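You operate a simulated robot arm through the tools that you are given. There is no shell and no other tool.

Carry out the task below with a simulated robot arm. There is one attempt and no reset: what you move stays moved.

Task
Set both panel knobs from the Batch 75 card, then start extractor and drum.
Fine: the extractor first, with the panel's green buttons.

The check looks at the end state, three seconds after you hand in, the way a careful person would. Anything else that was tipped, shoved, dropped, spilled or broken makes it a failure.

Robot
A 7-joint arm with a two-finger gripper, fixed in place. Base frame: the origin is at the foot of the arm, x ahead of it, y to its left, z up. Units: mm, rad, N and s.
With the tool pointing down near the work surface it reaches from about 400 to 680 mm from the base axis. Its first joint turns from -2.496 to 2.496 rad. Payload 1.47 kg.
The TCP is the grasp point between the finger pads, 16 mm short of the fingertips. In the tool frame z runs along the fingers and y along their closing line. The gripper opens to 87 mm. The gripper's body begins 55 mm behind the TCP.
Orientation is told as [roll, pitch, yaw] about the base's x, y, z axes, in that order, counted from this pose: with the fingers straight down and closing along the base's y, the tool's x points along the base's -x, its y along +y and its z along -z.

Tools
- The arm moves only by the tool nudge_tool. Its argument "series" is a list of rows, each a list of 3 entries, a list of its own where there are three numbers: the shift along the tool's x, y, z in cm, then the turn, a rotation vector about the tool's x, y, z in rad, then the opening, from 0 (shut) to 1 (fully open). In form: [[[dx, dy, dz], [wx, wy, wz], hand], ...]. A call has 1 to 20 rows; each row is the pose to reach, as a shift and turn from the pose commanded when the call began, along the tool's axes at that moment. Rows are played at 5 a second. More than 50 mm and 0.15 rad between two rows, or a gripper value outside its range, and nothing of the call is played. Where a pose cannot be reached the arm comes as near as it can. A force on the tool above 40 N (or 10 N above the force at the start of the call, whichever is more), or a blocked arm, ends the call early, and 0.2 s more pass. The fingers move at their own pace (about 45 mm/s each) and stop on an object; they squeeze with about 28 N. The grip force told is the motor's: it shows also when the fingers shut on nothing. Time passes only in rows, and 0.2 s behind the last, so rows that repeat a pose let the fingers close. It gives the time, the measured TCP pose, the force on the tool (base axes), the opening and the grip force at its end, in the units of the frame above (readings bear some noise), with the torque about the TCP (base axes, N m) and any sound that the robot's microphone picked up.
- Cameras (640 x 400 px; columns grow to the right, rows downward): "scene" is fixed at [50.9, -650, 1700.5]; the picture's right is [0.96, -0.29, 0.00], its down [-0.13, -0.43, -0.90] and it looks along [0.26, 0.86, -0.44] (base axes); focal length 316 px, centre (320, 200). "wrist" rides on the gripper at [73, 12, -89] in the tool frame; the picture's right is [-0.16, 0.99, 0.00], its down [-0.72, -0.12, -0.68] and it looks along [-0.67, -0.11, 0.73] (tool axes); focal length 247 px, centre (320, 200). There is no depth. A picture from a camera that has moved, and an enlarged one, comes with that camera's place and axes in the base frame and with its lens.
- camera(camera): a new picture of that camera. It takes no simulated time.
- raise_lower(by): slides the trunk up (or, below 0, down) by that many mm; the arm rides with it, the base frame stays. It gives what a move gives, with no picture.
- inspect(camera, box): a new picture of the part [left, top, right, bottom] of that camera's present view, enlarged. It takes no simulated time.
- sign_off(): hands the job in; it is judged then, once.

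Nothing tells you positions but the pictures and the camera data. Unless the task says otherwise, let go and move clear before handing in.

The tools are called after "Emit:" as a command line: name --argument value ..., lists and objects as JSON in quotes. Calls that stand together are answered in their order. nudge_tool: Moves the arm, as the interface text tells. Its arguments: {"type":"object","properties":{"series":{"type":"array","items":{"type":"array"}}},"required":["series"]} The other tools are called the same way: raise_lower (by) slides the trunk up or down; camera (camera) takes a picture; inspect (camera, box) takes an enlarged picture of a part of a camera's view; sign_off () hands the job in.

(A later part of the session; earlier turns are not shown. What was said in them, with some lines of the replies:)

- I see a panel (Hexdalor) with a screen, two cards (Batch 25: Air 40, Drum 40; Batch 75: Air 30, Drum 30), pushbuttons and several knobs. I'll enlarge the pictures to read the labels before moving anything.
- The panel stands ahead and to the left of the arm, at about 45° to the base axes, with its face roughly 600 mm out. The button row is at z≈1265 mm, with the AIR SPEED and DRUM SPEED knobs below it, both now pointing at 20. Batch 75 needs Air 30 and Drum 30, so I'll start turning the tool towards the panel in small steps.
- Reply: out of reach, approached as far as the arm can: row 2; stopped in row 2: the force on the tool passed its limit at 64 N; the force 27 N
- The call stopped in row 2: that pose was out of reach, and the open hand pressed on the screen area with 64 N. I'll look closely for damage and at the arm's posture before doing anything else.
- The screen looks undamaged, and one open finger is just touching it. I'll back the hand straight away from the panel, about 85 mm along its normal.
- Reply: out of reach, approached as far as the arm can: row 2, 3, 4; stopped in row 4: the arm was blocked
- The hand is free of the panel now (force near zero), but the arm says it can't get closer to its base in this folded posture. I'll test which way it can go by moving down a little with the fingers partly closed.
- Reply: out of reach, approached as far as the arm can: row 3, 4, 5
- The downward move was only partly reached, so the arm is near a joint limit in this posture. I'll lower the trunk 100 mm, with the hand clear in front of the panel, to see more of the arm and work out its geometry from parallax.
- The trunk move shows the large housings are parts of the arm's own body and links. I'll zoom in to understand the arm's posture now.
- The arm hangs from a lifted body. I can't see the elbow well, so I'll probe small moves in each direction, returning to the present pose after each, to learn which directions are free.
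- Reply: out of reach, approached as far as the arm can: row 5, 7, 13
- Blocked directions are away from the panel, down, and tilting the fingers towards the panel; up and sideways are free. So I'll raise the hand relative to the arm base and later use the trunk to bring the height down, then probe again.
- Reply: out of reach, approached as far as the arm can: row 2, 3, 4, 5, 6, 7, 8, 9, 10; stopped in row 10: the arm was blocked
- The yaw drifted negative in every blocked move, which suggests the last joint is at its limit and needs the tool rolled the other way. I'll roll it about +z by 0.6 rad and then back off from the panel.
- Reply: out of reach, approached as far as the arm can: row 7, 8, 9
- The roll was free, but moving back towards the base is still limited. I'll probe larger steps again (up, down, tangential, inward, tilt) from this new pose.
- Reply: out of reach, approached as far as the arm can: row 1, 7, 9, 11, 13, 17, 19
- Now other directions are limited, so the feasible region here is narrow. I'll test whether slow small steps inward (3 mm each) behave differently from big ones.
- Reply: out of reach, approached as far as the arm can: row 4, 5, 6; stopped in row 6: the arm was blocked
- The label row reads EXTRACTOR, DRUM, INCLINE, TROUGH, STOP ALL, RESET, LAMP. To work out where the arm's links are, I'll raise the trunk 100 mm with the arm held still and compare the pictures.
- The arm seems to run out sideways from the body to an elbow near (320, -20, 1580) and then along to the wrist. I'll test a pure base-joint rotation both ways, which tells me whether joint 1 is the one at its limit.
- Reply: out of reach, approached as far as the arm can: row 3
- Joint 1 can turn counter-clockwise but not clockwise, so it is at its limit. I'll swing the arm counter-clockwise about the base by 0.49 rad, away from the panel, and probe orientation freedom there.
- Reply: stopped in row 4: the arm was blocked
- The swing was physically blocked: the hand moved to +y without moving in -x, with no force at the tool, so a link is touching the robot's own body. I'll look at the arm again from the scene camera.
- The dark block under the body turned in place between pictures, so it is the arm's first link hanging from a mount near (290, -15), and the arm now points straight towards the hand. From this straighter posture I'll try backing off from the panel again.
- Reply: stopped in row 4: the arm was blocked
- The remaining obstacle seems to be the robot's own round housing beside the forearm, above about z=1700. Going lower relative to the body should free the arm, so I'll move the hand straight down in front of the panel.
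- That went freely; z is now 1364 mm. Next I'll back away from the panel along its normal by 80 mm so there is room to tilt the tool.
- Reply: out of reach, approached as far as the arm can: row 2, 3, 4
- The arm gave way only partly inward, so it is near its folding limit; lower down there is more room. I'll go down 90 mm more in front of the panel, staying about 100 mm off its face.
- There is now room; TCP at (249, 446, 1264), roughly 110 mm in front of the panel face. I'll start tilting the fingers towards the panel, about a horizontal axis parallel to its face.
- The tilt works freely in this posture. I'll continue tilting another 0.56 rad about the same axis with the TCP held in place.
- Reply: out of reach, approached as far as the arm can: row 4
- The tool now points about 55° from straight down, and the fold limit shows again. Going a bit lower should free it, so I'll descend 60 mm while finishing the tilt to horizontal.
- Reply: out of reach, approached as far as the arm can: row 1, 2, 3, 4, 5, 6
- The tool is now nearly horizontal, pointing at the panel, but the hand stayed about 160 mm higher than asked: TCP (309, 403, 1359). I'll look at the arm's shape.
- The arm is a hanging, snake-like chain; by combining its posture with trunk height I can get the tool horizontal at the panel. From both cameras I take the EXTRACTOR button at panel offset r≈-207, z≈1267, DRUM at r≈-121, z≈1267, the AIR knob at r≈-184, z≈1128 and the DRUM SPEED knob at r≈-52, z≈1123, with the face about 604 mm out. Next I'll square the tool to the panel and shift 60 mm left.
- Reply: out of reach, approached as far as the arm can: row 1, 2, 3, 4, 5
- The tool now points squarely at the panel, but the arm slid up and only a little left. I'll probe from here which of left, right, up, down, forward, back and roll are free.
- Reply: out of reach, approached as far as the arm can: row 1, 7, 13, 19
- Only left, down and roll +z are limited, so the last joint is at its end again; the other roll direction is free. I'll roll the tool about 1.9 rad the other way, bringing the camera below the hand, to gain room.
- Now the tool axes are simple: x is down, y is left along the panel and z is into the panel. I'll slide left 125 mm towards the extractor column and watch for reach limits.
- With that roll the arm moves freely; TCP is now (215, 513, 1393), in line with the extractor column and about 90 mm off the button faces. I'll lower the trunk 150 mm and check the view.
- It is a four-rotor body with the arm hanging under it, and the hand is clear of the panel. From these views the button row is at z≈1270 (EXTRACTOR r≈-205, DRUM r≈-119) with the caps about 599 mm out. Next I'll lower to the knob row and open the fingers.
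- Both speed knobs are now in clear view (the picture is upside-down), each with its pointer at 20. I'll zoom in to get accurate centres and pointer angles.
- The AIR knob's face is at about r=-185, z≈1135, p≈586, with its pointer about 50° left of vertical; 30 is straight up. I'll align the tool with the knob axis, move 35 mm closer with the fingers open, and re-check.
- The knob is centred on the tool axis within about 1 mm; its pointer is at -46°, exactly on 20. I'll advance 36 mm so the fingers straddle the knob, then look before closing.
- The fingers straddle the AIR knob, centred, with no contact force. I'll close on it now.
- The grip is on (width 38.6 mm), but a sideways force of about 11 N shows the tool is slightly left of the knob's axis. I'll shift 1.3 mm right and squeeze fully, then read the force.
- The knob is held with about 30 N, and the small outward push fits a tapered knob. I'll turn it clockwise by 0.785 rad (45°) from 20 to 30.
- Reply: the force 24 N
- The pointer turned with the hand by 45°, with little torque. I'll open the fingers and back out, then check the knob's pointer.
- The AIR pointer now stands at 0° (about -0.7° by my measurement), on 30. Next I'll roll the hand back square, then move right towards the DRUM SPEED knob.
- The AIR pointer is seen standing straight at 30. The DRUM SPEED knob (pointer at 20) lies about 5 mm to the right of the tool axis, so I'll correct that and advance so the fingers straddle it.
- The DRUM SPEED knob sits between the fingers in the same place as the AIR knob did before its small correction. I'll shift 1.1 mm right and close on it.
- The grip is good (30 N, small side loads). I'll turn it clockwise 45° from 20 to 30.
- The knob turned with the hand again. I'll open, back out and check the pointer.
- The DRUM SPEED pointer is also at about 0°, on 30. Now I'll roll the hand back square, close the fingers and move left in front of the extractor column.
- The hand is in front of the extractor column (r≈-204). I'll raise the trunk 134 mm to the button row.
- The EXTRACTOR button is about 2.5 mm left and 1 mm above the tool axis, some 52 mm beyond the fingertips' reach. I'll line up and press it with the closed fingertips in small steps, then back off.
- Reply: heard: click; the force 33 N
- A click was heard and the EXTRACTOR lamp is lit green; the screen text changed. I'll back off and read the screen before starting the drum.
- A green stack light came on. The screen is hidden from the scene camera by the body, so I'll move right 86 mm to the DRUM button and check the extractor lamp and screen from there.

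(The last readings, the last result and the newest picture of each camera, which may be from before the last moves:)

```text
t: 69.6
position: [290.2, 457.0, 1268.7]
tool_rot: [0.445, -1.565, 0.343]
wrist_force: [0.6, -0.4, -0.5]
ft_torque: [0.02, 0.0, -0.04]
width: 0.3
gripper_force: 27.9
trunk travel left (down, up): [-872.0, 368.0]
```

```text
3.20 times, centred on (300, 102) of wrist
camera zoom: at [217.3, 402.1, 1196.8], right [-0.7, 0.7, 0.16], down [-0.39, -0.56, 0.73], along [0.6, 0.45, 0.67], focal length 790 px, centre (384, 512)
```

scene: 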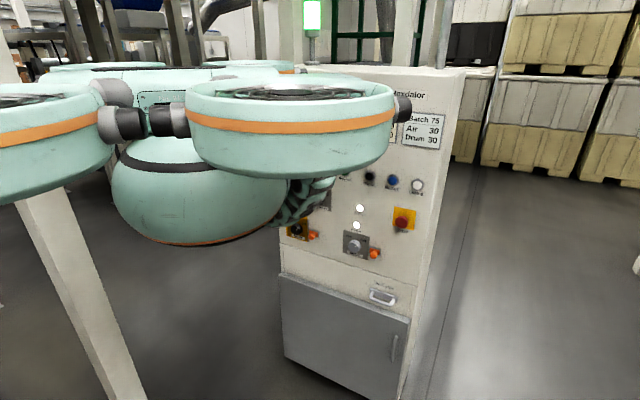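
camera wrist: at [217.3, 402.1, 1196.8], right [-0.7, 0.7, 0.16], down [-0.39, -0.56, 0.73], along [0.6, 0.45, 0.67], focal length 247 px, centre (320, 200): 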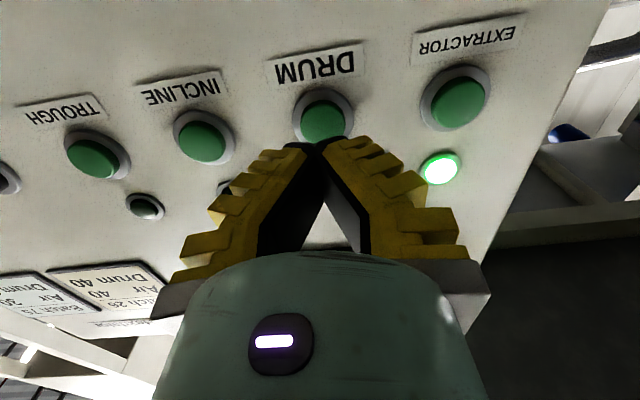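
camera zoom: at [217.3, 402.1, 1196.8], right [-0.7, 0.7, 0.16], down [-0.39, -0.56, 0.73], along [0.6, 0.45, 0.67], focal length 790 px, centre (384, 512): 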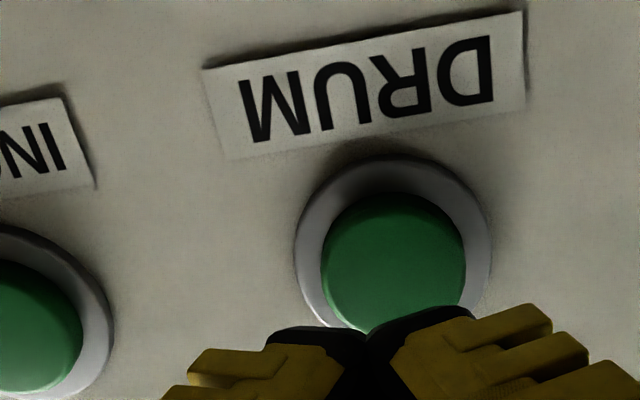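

The EXTRACTOR lamp is still lit and the DRUM button is lined up. Before pressing I want to read the screen, in case the panel wants a pause, so I'll lower the trunk for a clear scene view.

Emit:
raise_lower --by -120

Emit:
camera --camera "scene"

Emit:
inspect --camera "scene" --box '[270, 80, 450, 190]'

Emit:
camera --camera "wrist"

```text
t: 71.1
position: [289.8, 457.0, 1149.8]
tool_rot: [0.503, -1.566, 0.287]
wrist_force: [0.4, 0.3, -0.1]
ft_torque: [0.0, 0.0, -0.02]
width: 0.2
gripper_force: 27.9
trunk travel left (down, up): [-752.0, 488.0]
```

```text
taken
```

scene: 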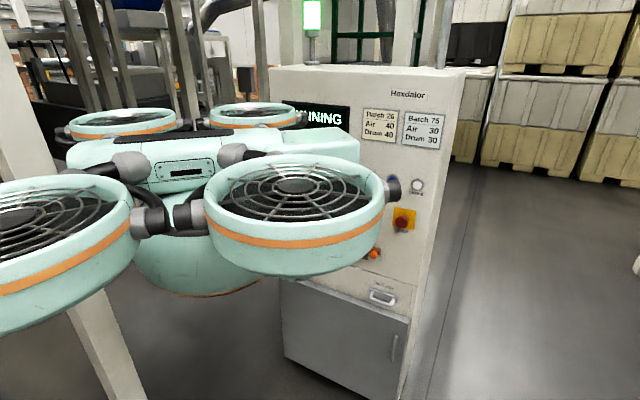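

```text
3.56 times, centred on (360, 135) of scene
camera zoom: at [50.9, -650.0, 1700.5], right [0.96, -0.29, 0.0], down [-0.13, -0.43, -0.9], along [0.26, 0.86, -0.44], focal length 1122 px, centre (178, 431)
```

zoom: 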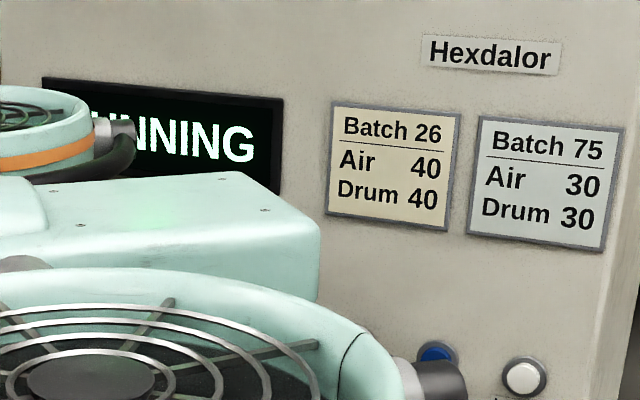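

```text
taken
camera wrist: at [217.2, 402.2, 1076.9], right [-0.7, 0.7, 0.16], down [-0.39, -0.56, 0.73], along [0.6, 0.45, 0.67], focal length 247 px, centre (320, 200)
```

wrist: 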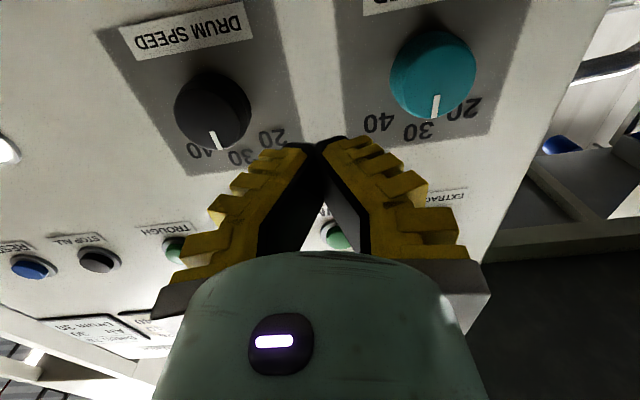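

The screen reads RUNNING, so the extractor is on. Both knobs are visible here, so I'll check their pointers up close.

Emit:
inspect --camera "wrist" --box '[360, 10, 520, 160]'

Emit:
inspect --camera "wrist" --box '[130, 40, 310, 180]'

```text
2.67 times, centred on (440, 85) of wrist
camera zoom: at [217.2, 402.2, 1076.9], right [-0.7, 0.7, 0.16], down [-0.39, -0.56, 0.73], along [0.6, 0.45, 0.67], focal length 659 px, centre (0, 507)
```

zoom: 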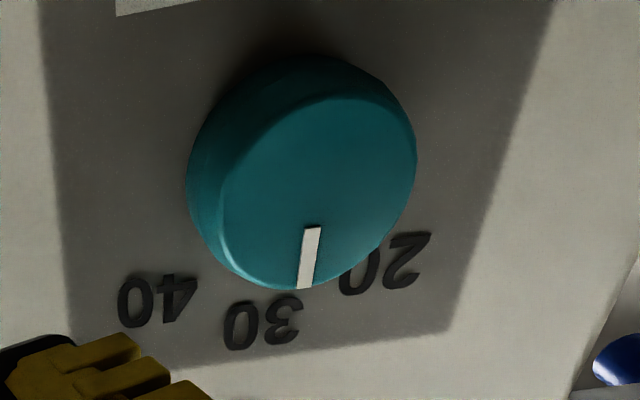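

```text
2.86 times, centred on (220, 110) of wrist
camera zoom: at [217.2, 402.2, 1076.9], right [-0.7, 0.7, 0.16], down [-0.39, -0.56, 0.73], along [0.6, 0.45, 0.67], focal length 706 px, centre (606, 457)
```

zoom: 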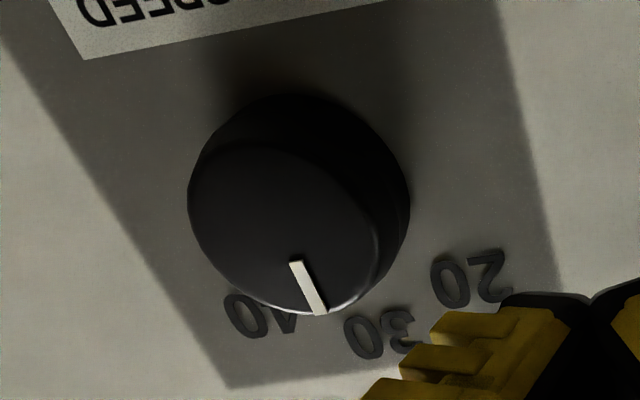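

Both pointers stand within half a degree of 30. I'll raise the trunk back to the button row and check the alignment with DRUM.

Emit:
raise_lower --by 120

Emit:
inspect --camera "wrist" --box '[200, 40, 400, 165]'

```text
t: 72.6
position: [290.2, 457.2, 1269.2]
tool_rot: [0.435, -1.565, 0.354]
wrist_force: [0.8, -0.2, -0.3]
ft_torque: [0.02, 0.04, 0.0]
width: 0.0
gripper_force: 28.4
trunk travel left (down, up): [-872.0, 368.0]
```

```text
3.20 times, centred on (300, 102) of wrist
camera zoom: at [217.1, 402.1, 1196.7], right [-0.7, 0.7, 0.16], down [-0.39, -0.56, 0.73], along [0.6, 0.45, 0.67], focal length 790 px, centre (384, 512)
```

zoom: 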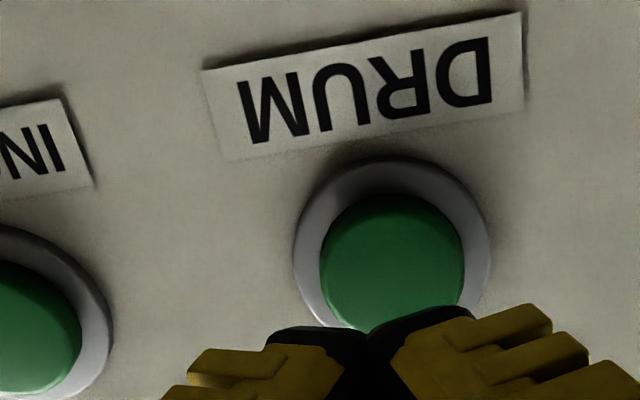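

The DRUM button is centred to within about 1 mm, in line with its label. I'll press it the same way as the extractor and watch for the click.

Emit:
nudge_tool --series '[[[0, 0.1, 1.5], [0, 0, 0], 0], [[0, 0.1, 3.0], [0, 0, 0], 0], [[0, 0.1, 4.3], [0, 0, 0], 0], [[0, 0.1, 4.8], [0, 0, 0], 0], [[0, 0.1, 5.1], [0, 0, 0], 0], [[0, 0.1, 5.3], [0, 0, 0], 0], [[0, 0.1, 5.5], [0, 0, 0], 0], [[0, 0.1, 5.65], [0, 0, 0], 0], [[0, 0.1, 5.8], [0, 0, 0], 0]]'

Emit:
camera --camera "wrist"

```text
t: 74.6
position: [328.7, 497.3, 1268.9]
tool_rot: [0.592, -1.565, 0.2]
wrist_force: [-19.0, -22.4, 10.3]
ft_torque: [0.1, -0.13, -0.06]
width: 5.8
gripper_force: 28.9
trunk travel left (down, up): [-872.0, 368.0]
heard: click
```

```text
taken
camera wrist: at [255.4, 442.5, 1195.6], right [-0.7, 0.69, 0.16], down [-0.39, -0.56, 0.73], along [0.6, 0.45, 0.67], focal length 247 px, centre (320, 200)
```

wrist: 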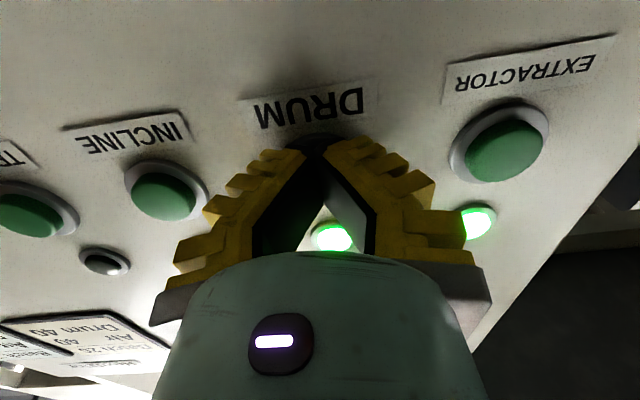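

Click heard, and both the DRUM and EXTRACTOR lamps are lit. I'll back off well clear of the panel and check everything once more.

Emit:
nudge_tool --series '[[[0, 0, -1.5], [0, 0, 0], 0], [[0, 0, -3.0], [0, 0, 0], 0], [[0, 0, -4.5], [0, 0, 0], 0], [[0, 0, -6.0], [0, 0, 0], 0], [[0, 0, -7.5], [0, 0, 0], 0], [[0, -2, -8.0], [0, 0, 0], 0], [[0, -4, -8.0], [0, 0, 0], 0]]'

Emit:
camera --camera "wrist"

Emit:
camera --camera "scene"

```text
t: 76.2
position: [302.9, 416.0, 1270.7]
tool_rot: [0.61, -1.567, 0.183]
wrist_force: [-0.6, -0.3, -0.7]
ft_torque: [0.0, -0.02, -0.02]
width: 0.1
gripper_force: 28.2
trunk travel left (down, up): [-872.0, 368.0]
```

```text
taken
camera wrist: at [229.6, 359.3, 1198.3], right [-0.7, 0.69, 0.16], down [-0.39, -0.56, 0.73], along [0.6, 0.45, 0.67], focal length 247 px, centre (320, 200)
```

wrist: 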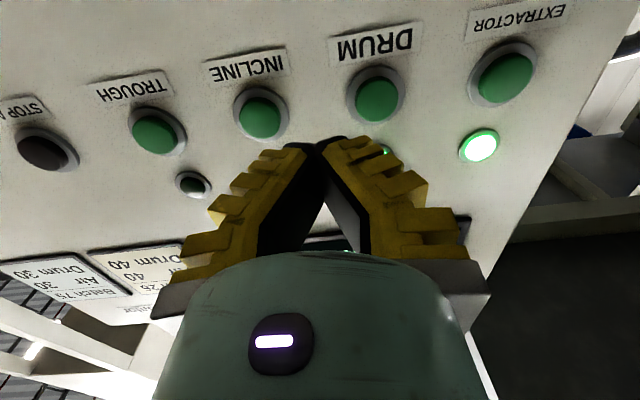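

```text
taken
```

scene: 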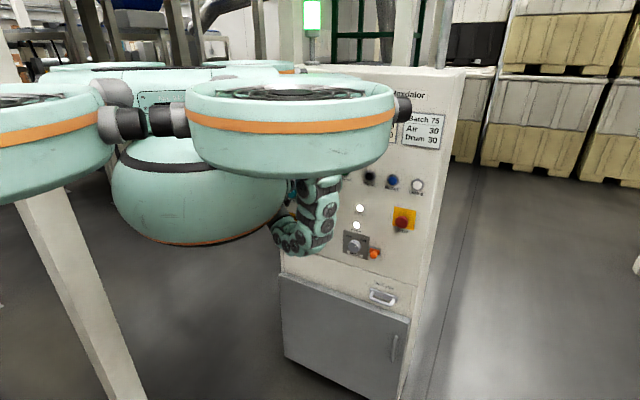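

The hand is clear and the lamps are glowing. I'll raise the trunk to uncover the panel in the scene view for a final check.

Emit:
raise_lower --by 128

Emit:
camera --camera "scene"

Emit:
inspect --camera "scene" --box '[270, 130, 430, 230]'

Emit:
inspect --camera "scene" --box '[270, 200, 430, 300]'

Emit:
camera --camera "wrist"

```text
t: 77.8
position: [303.5, 415.3, 1397.6]
tool_rot: [0.428, -1.565, 0.358]
wrist_force: [-0.6, 0.8, 0.4]
ft_torque: [0.01, 0.0, 0.0]
width: 0.0
gripper_force: 28.2
trunk travel left (down, up): [-1000.0, 240.0]
```

```text
taken
```

scene: 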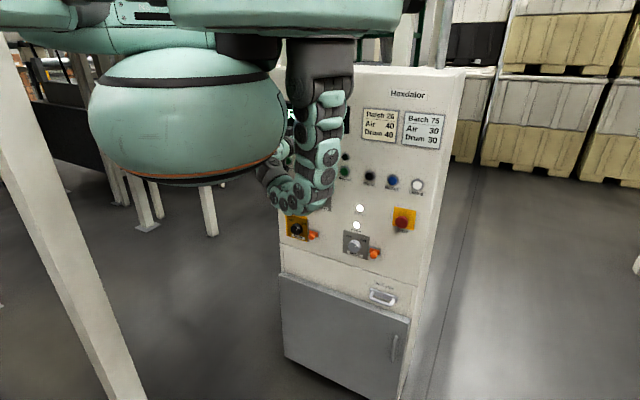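

```text
4.00 times, centred on (350, 180) of scene
camera zoom: at [50.9, -650.0, 1700.5], right [0.96, -0.29, 0.0], down [-0.13, -0.43, -0.9], along [0.26, 0.86, -0.44], focal length 1262 px, centre (200, 280)
```

zoom: 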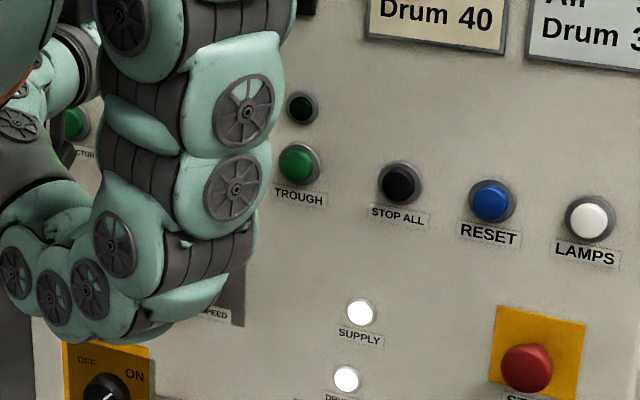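

```text
4.00 times, centred on (350, 250) of scene
camera zoom: at [50.9, -650.0, 1700.5], right [0.96, -0.29, 0.0], down [-0.13, -0.43, -0.9], along [0.26, 0.86, -0.44], focal length 1262 px, centre (200, 0)
```

zoom: 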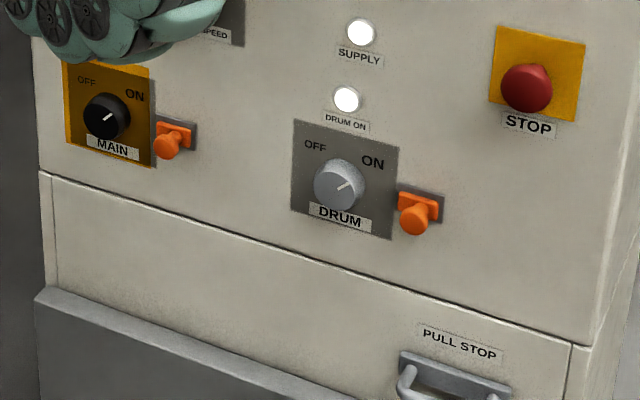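

```text
taken
camera wrist: at [230.0, 359.3, 1325.8], right [-0.7, 0.7, 0.16], down [-0.39, -0.56, 0.73], along [0.6, 0.45, 0.67], focal length 247 px, centre (320, 200)
```

wrist: 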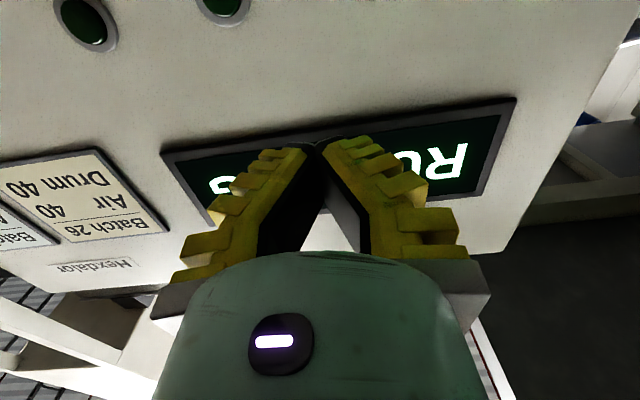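

The MAIN and DRUM selectors are still ON, STOP is untouched, and the screen reads RUNNING. I'll lower the trunk 50 mm for one last look at the drum lamp.

Emit:
raise_lower --by -50

Emit:
camera --camera "wrist"

```text
t: 78.7
position: [303.8, 414.0, 1348.3]
tool_rot: [0.527, -1.566, 0.264]
wrist_force: [1.1, 0.5, 0.2]
ft_torque: [-0.01, 0.01, 0.01]
width: 0.2
gripper_force: 28.1
trunk travel left (down, up): [-950.0, 290.0]
```

```text
taken
camera wrist: at [229.9, 359.4, 1276.1], right [-0.7, 0.7, 0.16], down [-0.39, -0.56, 0.73], along [0.6, 0.45, 0.67], focal length 247 px, centre (320, 200)
```

wrist: 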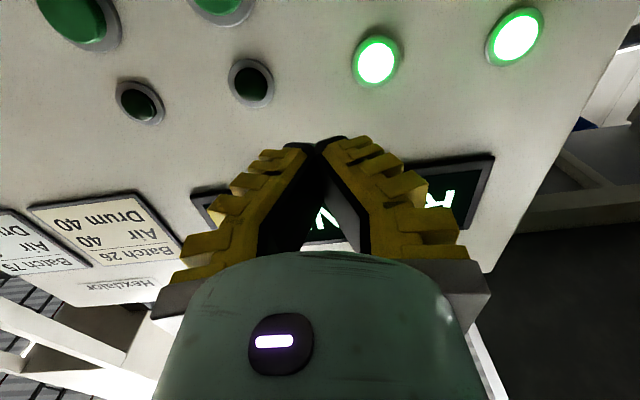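

The EXTRACTOR and DRUM lamps are both lit, INCLINE and TROUGH are off, both knobs stand at 30, and the hand is clear of the panel. I'm handing the job in.

Emit:
sign_off

```text
The job is handed in.
```

Both knobs are set to the Batch 75 card (Air 30, Drum 30), and the extractor and then the drum are running. I started each with its green button.

- **Knobs:** I turned both from 20 to 30. Each pointer measured within about half a degree of the 30 mark.
- **Start:** Each press gave a click and lit its own lamp. Both lamps were still on at the last look, about four seconds after the drum press. The screen reads RUNNING.
- **Rest of the panel:** MAIN and DRUM selectors are still ON, STOP is untouched, and the INCLINE and TROUGH lamps are off. The hand is about 80 mm clear of the panel.

**Screen contact:** In my first move an open finger pressed on the panel's display with up to 64 N before the arm stopped itself. I saw no damage, and the display has worked normally since.
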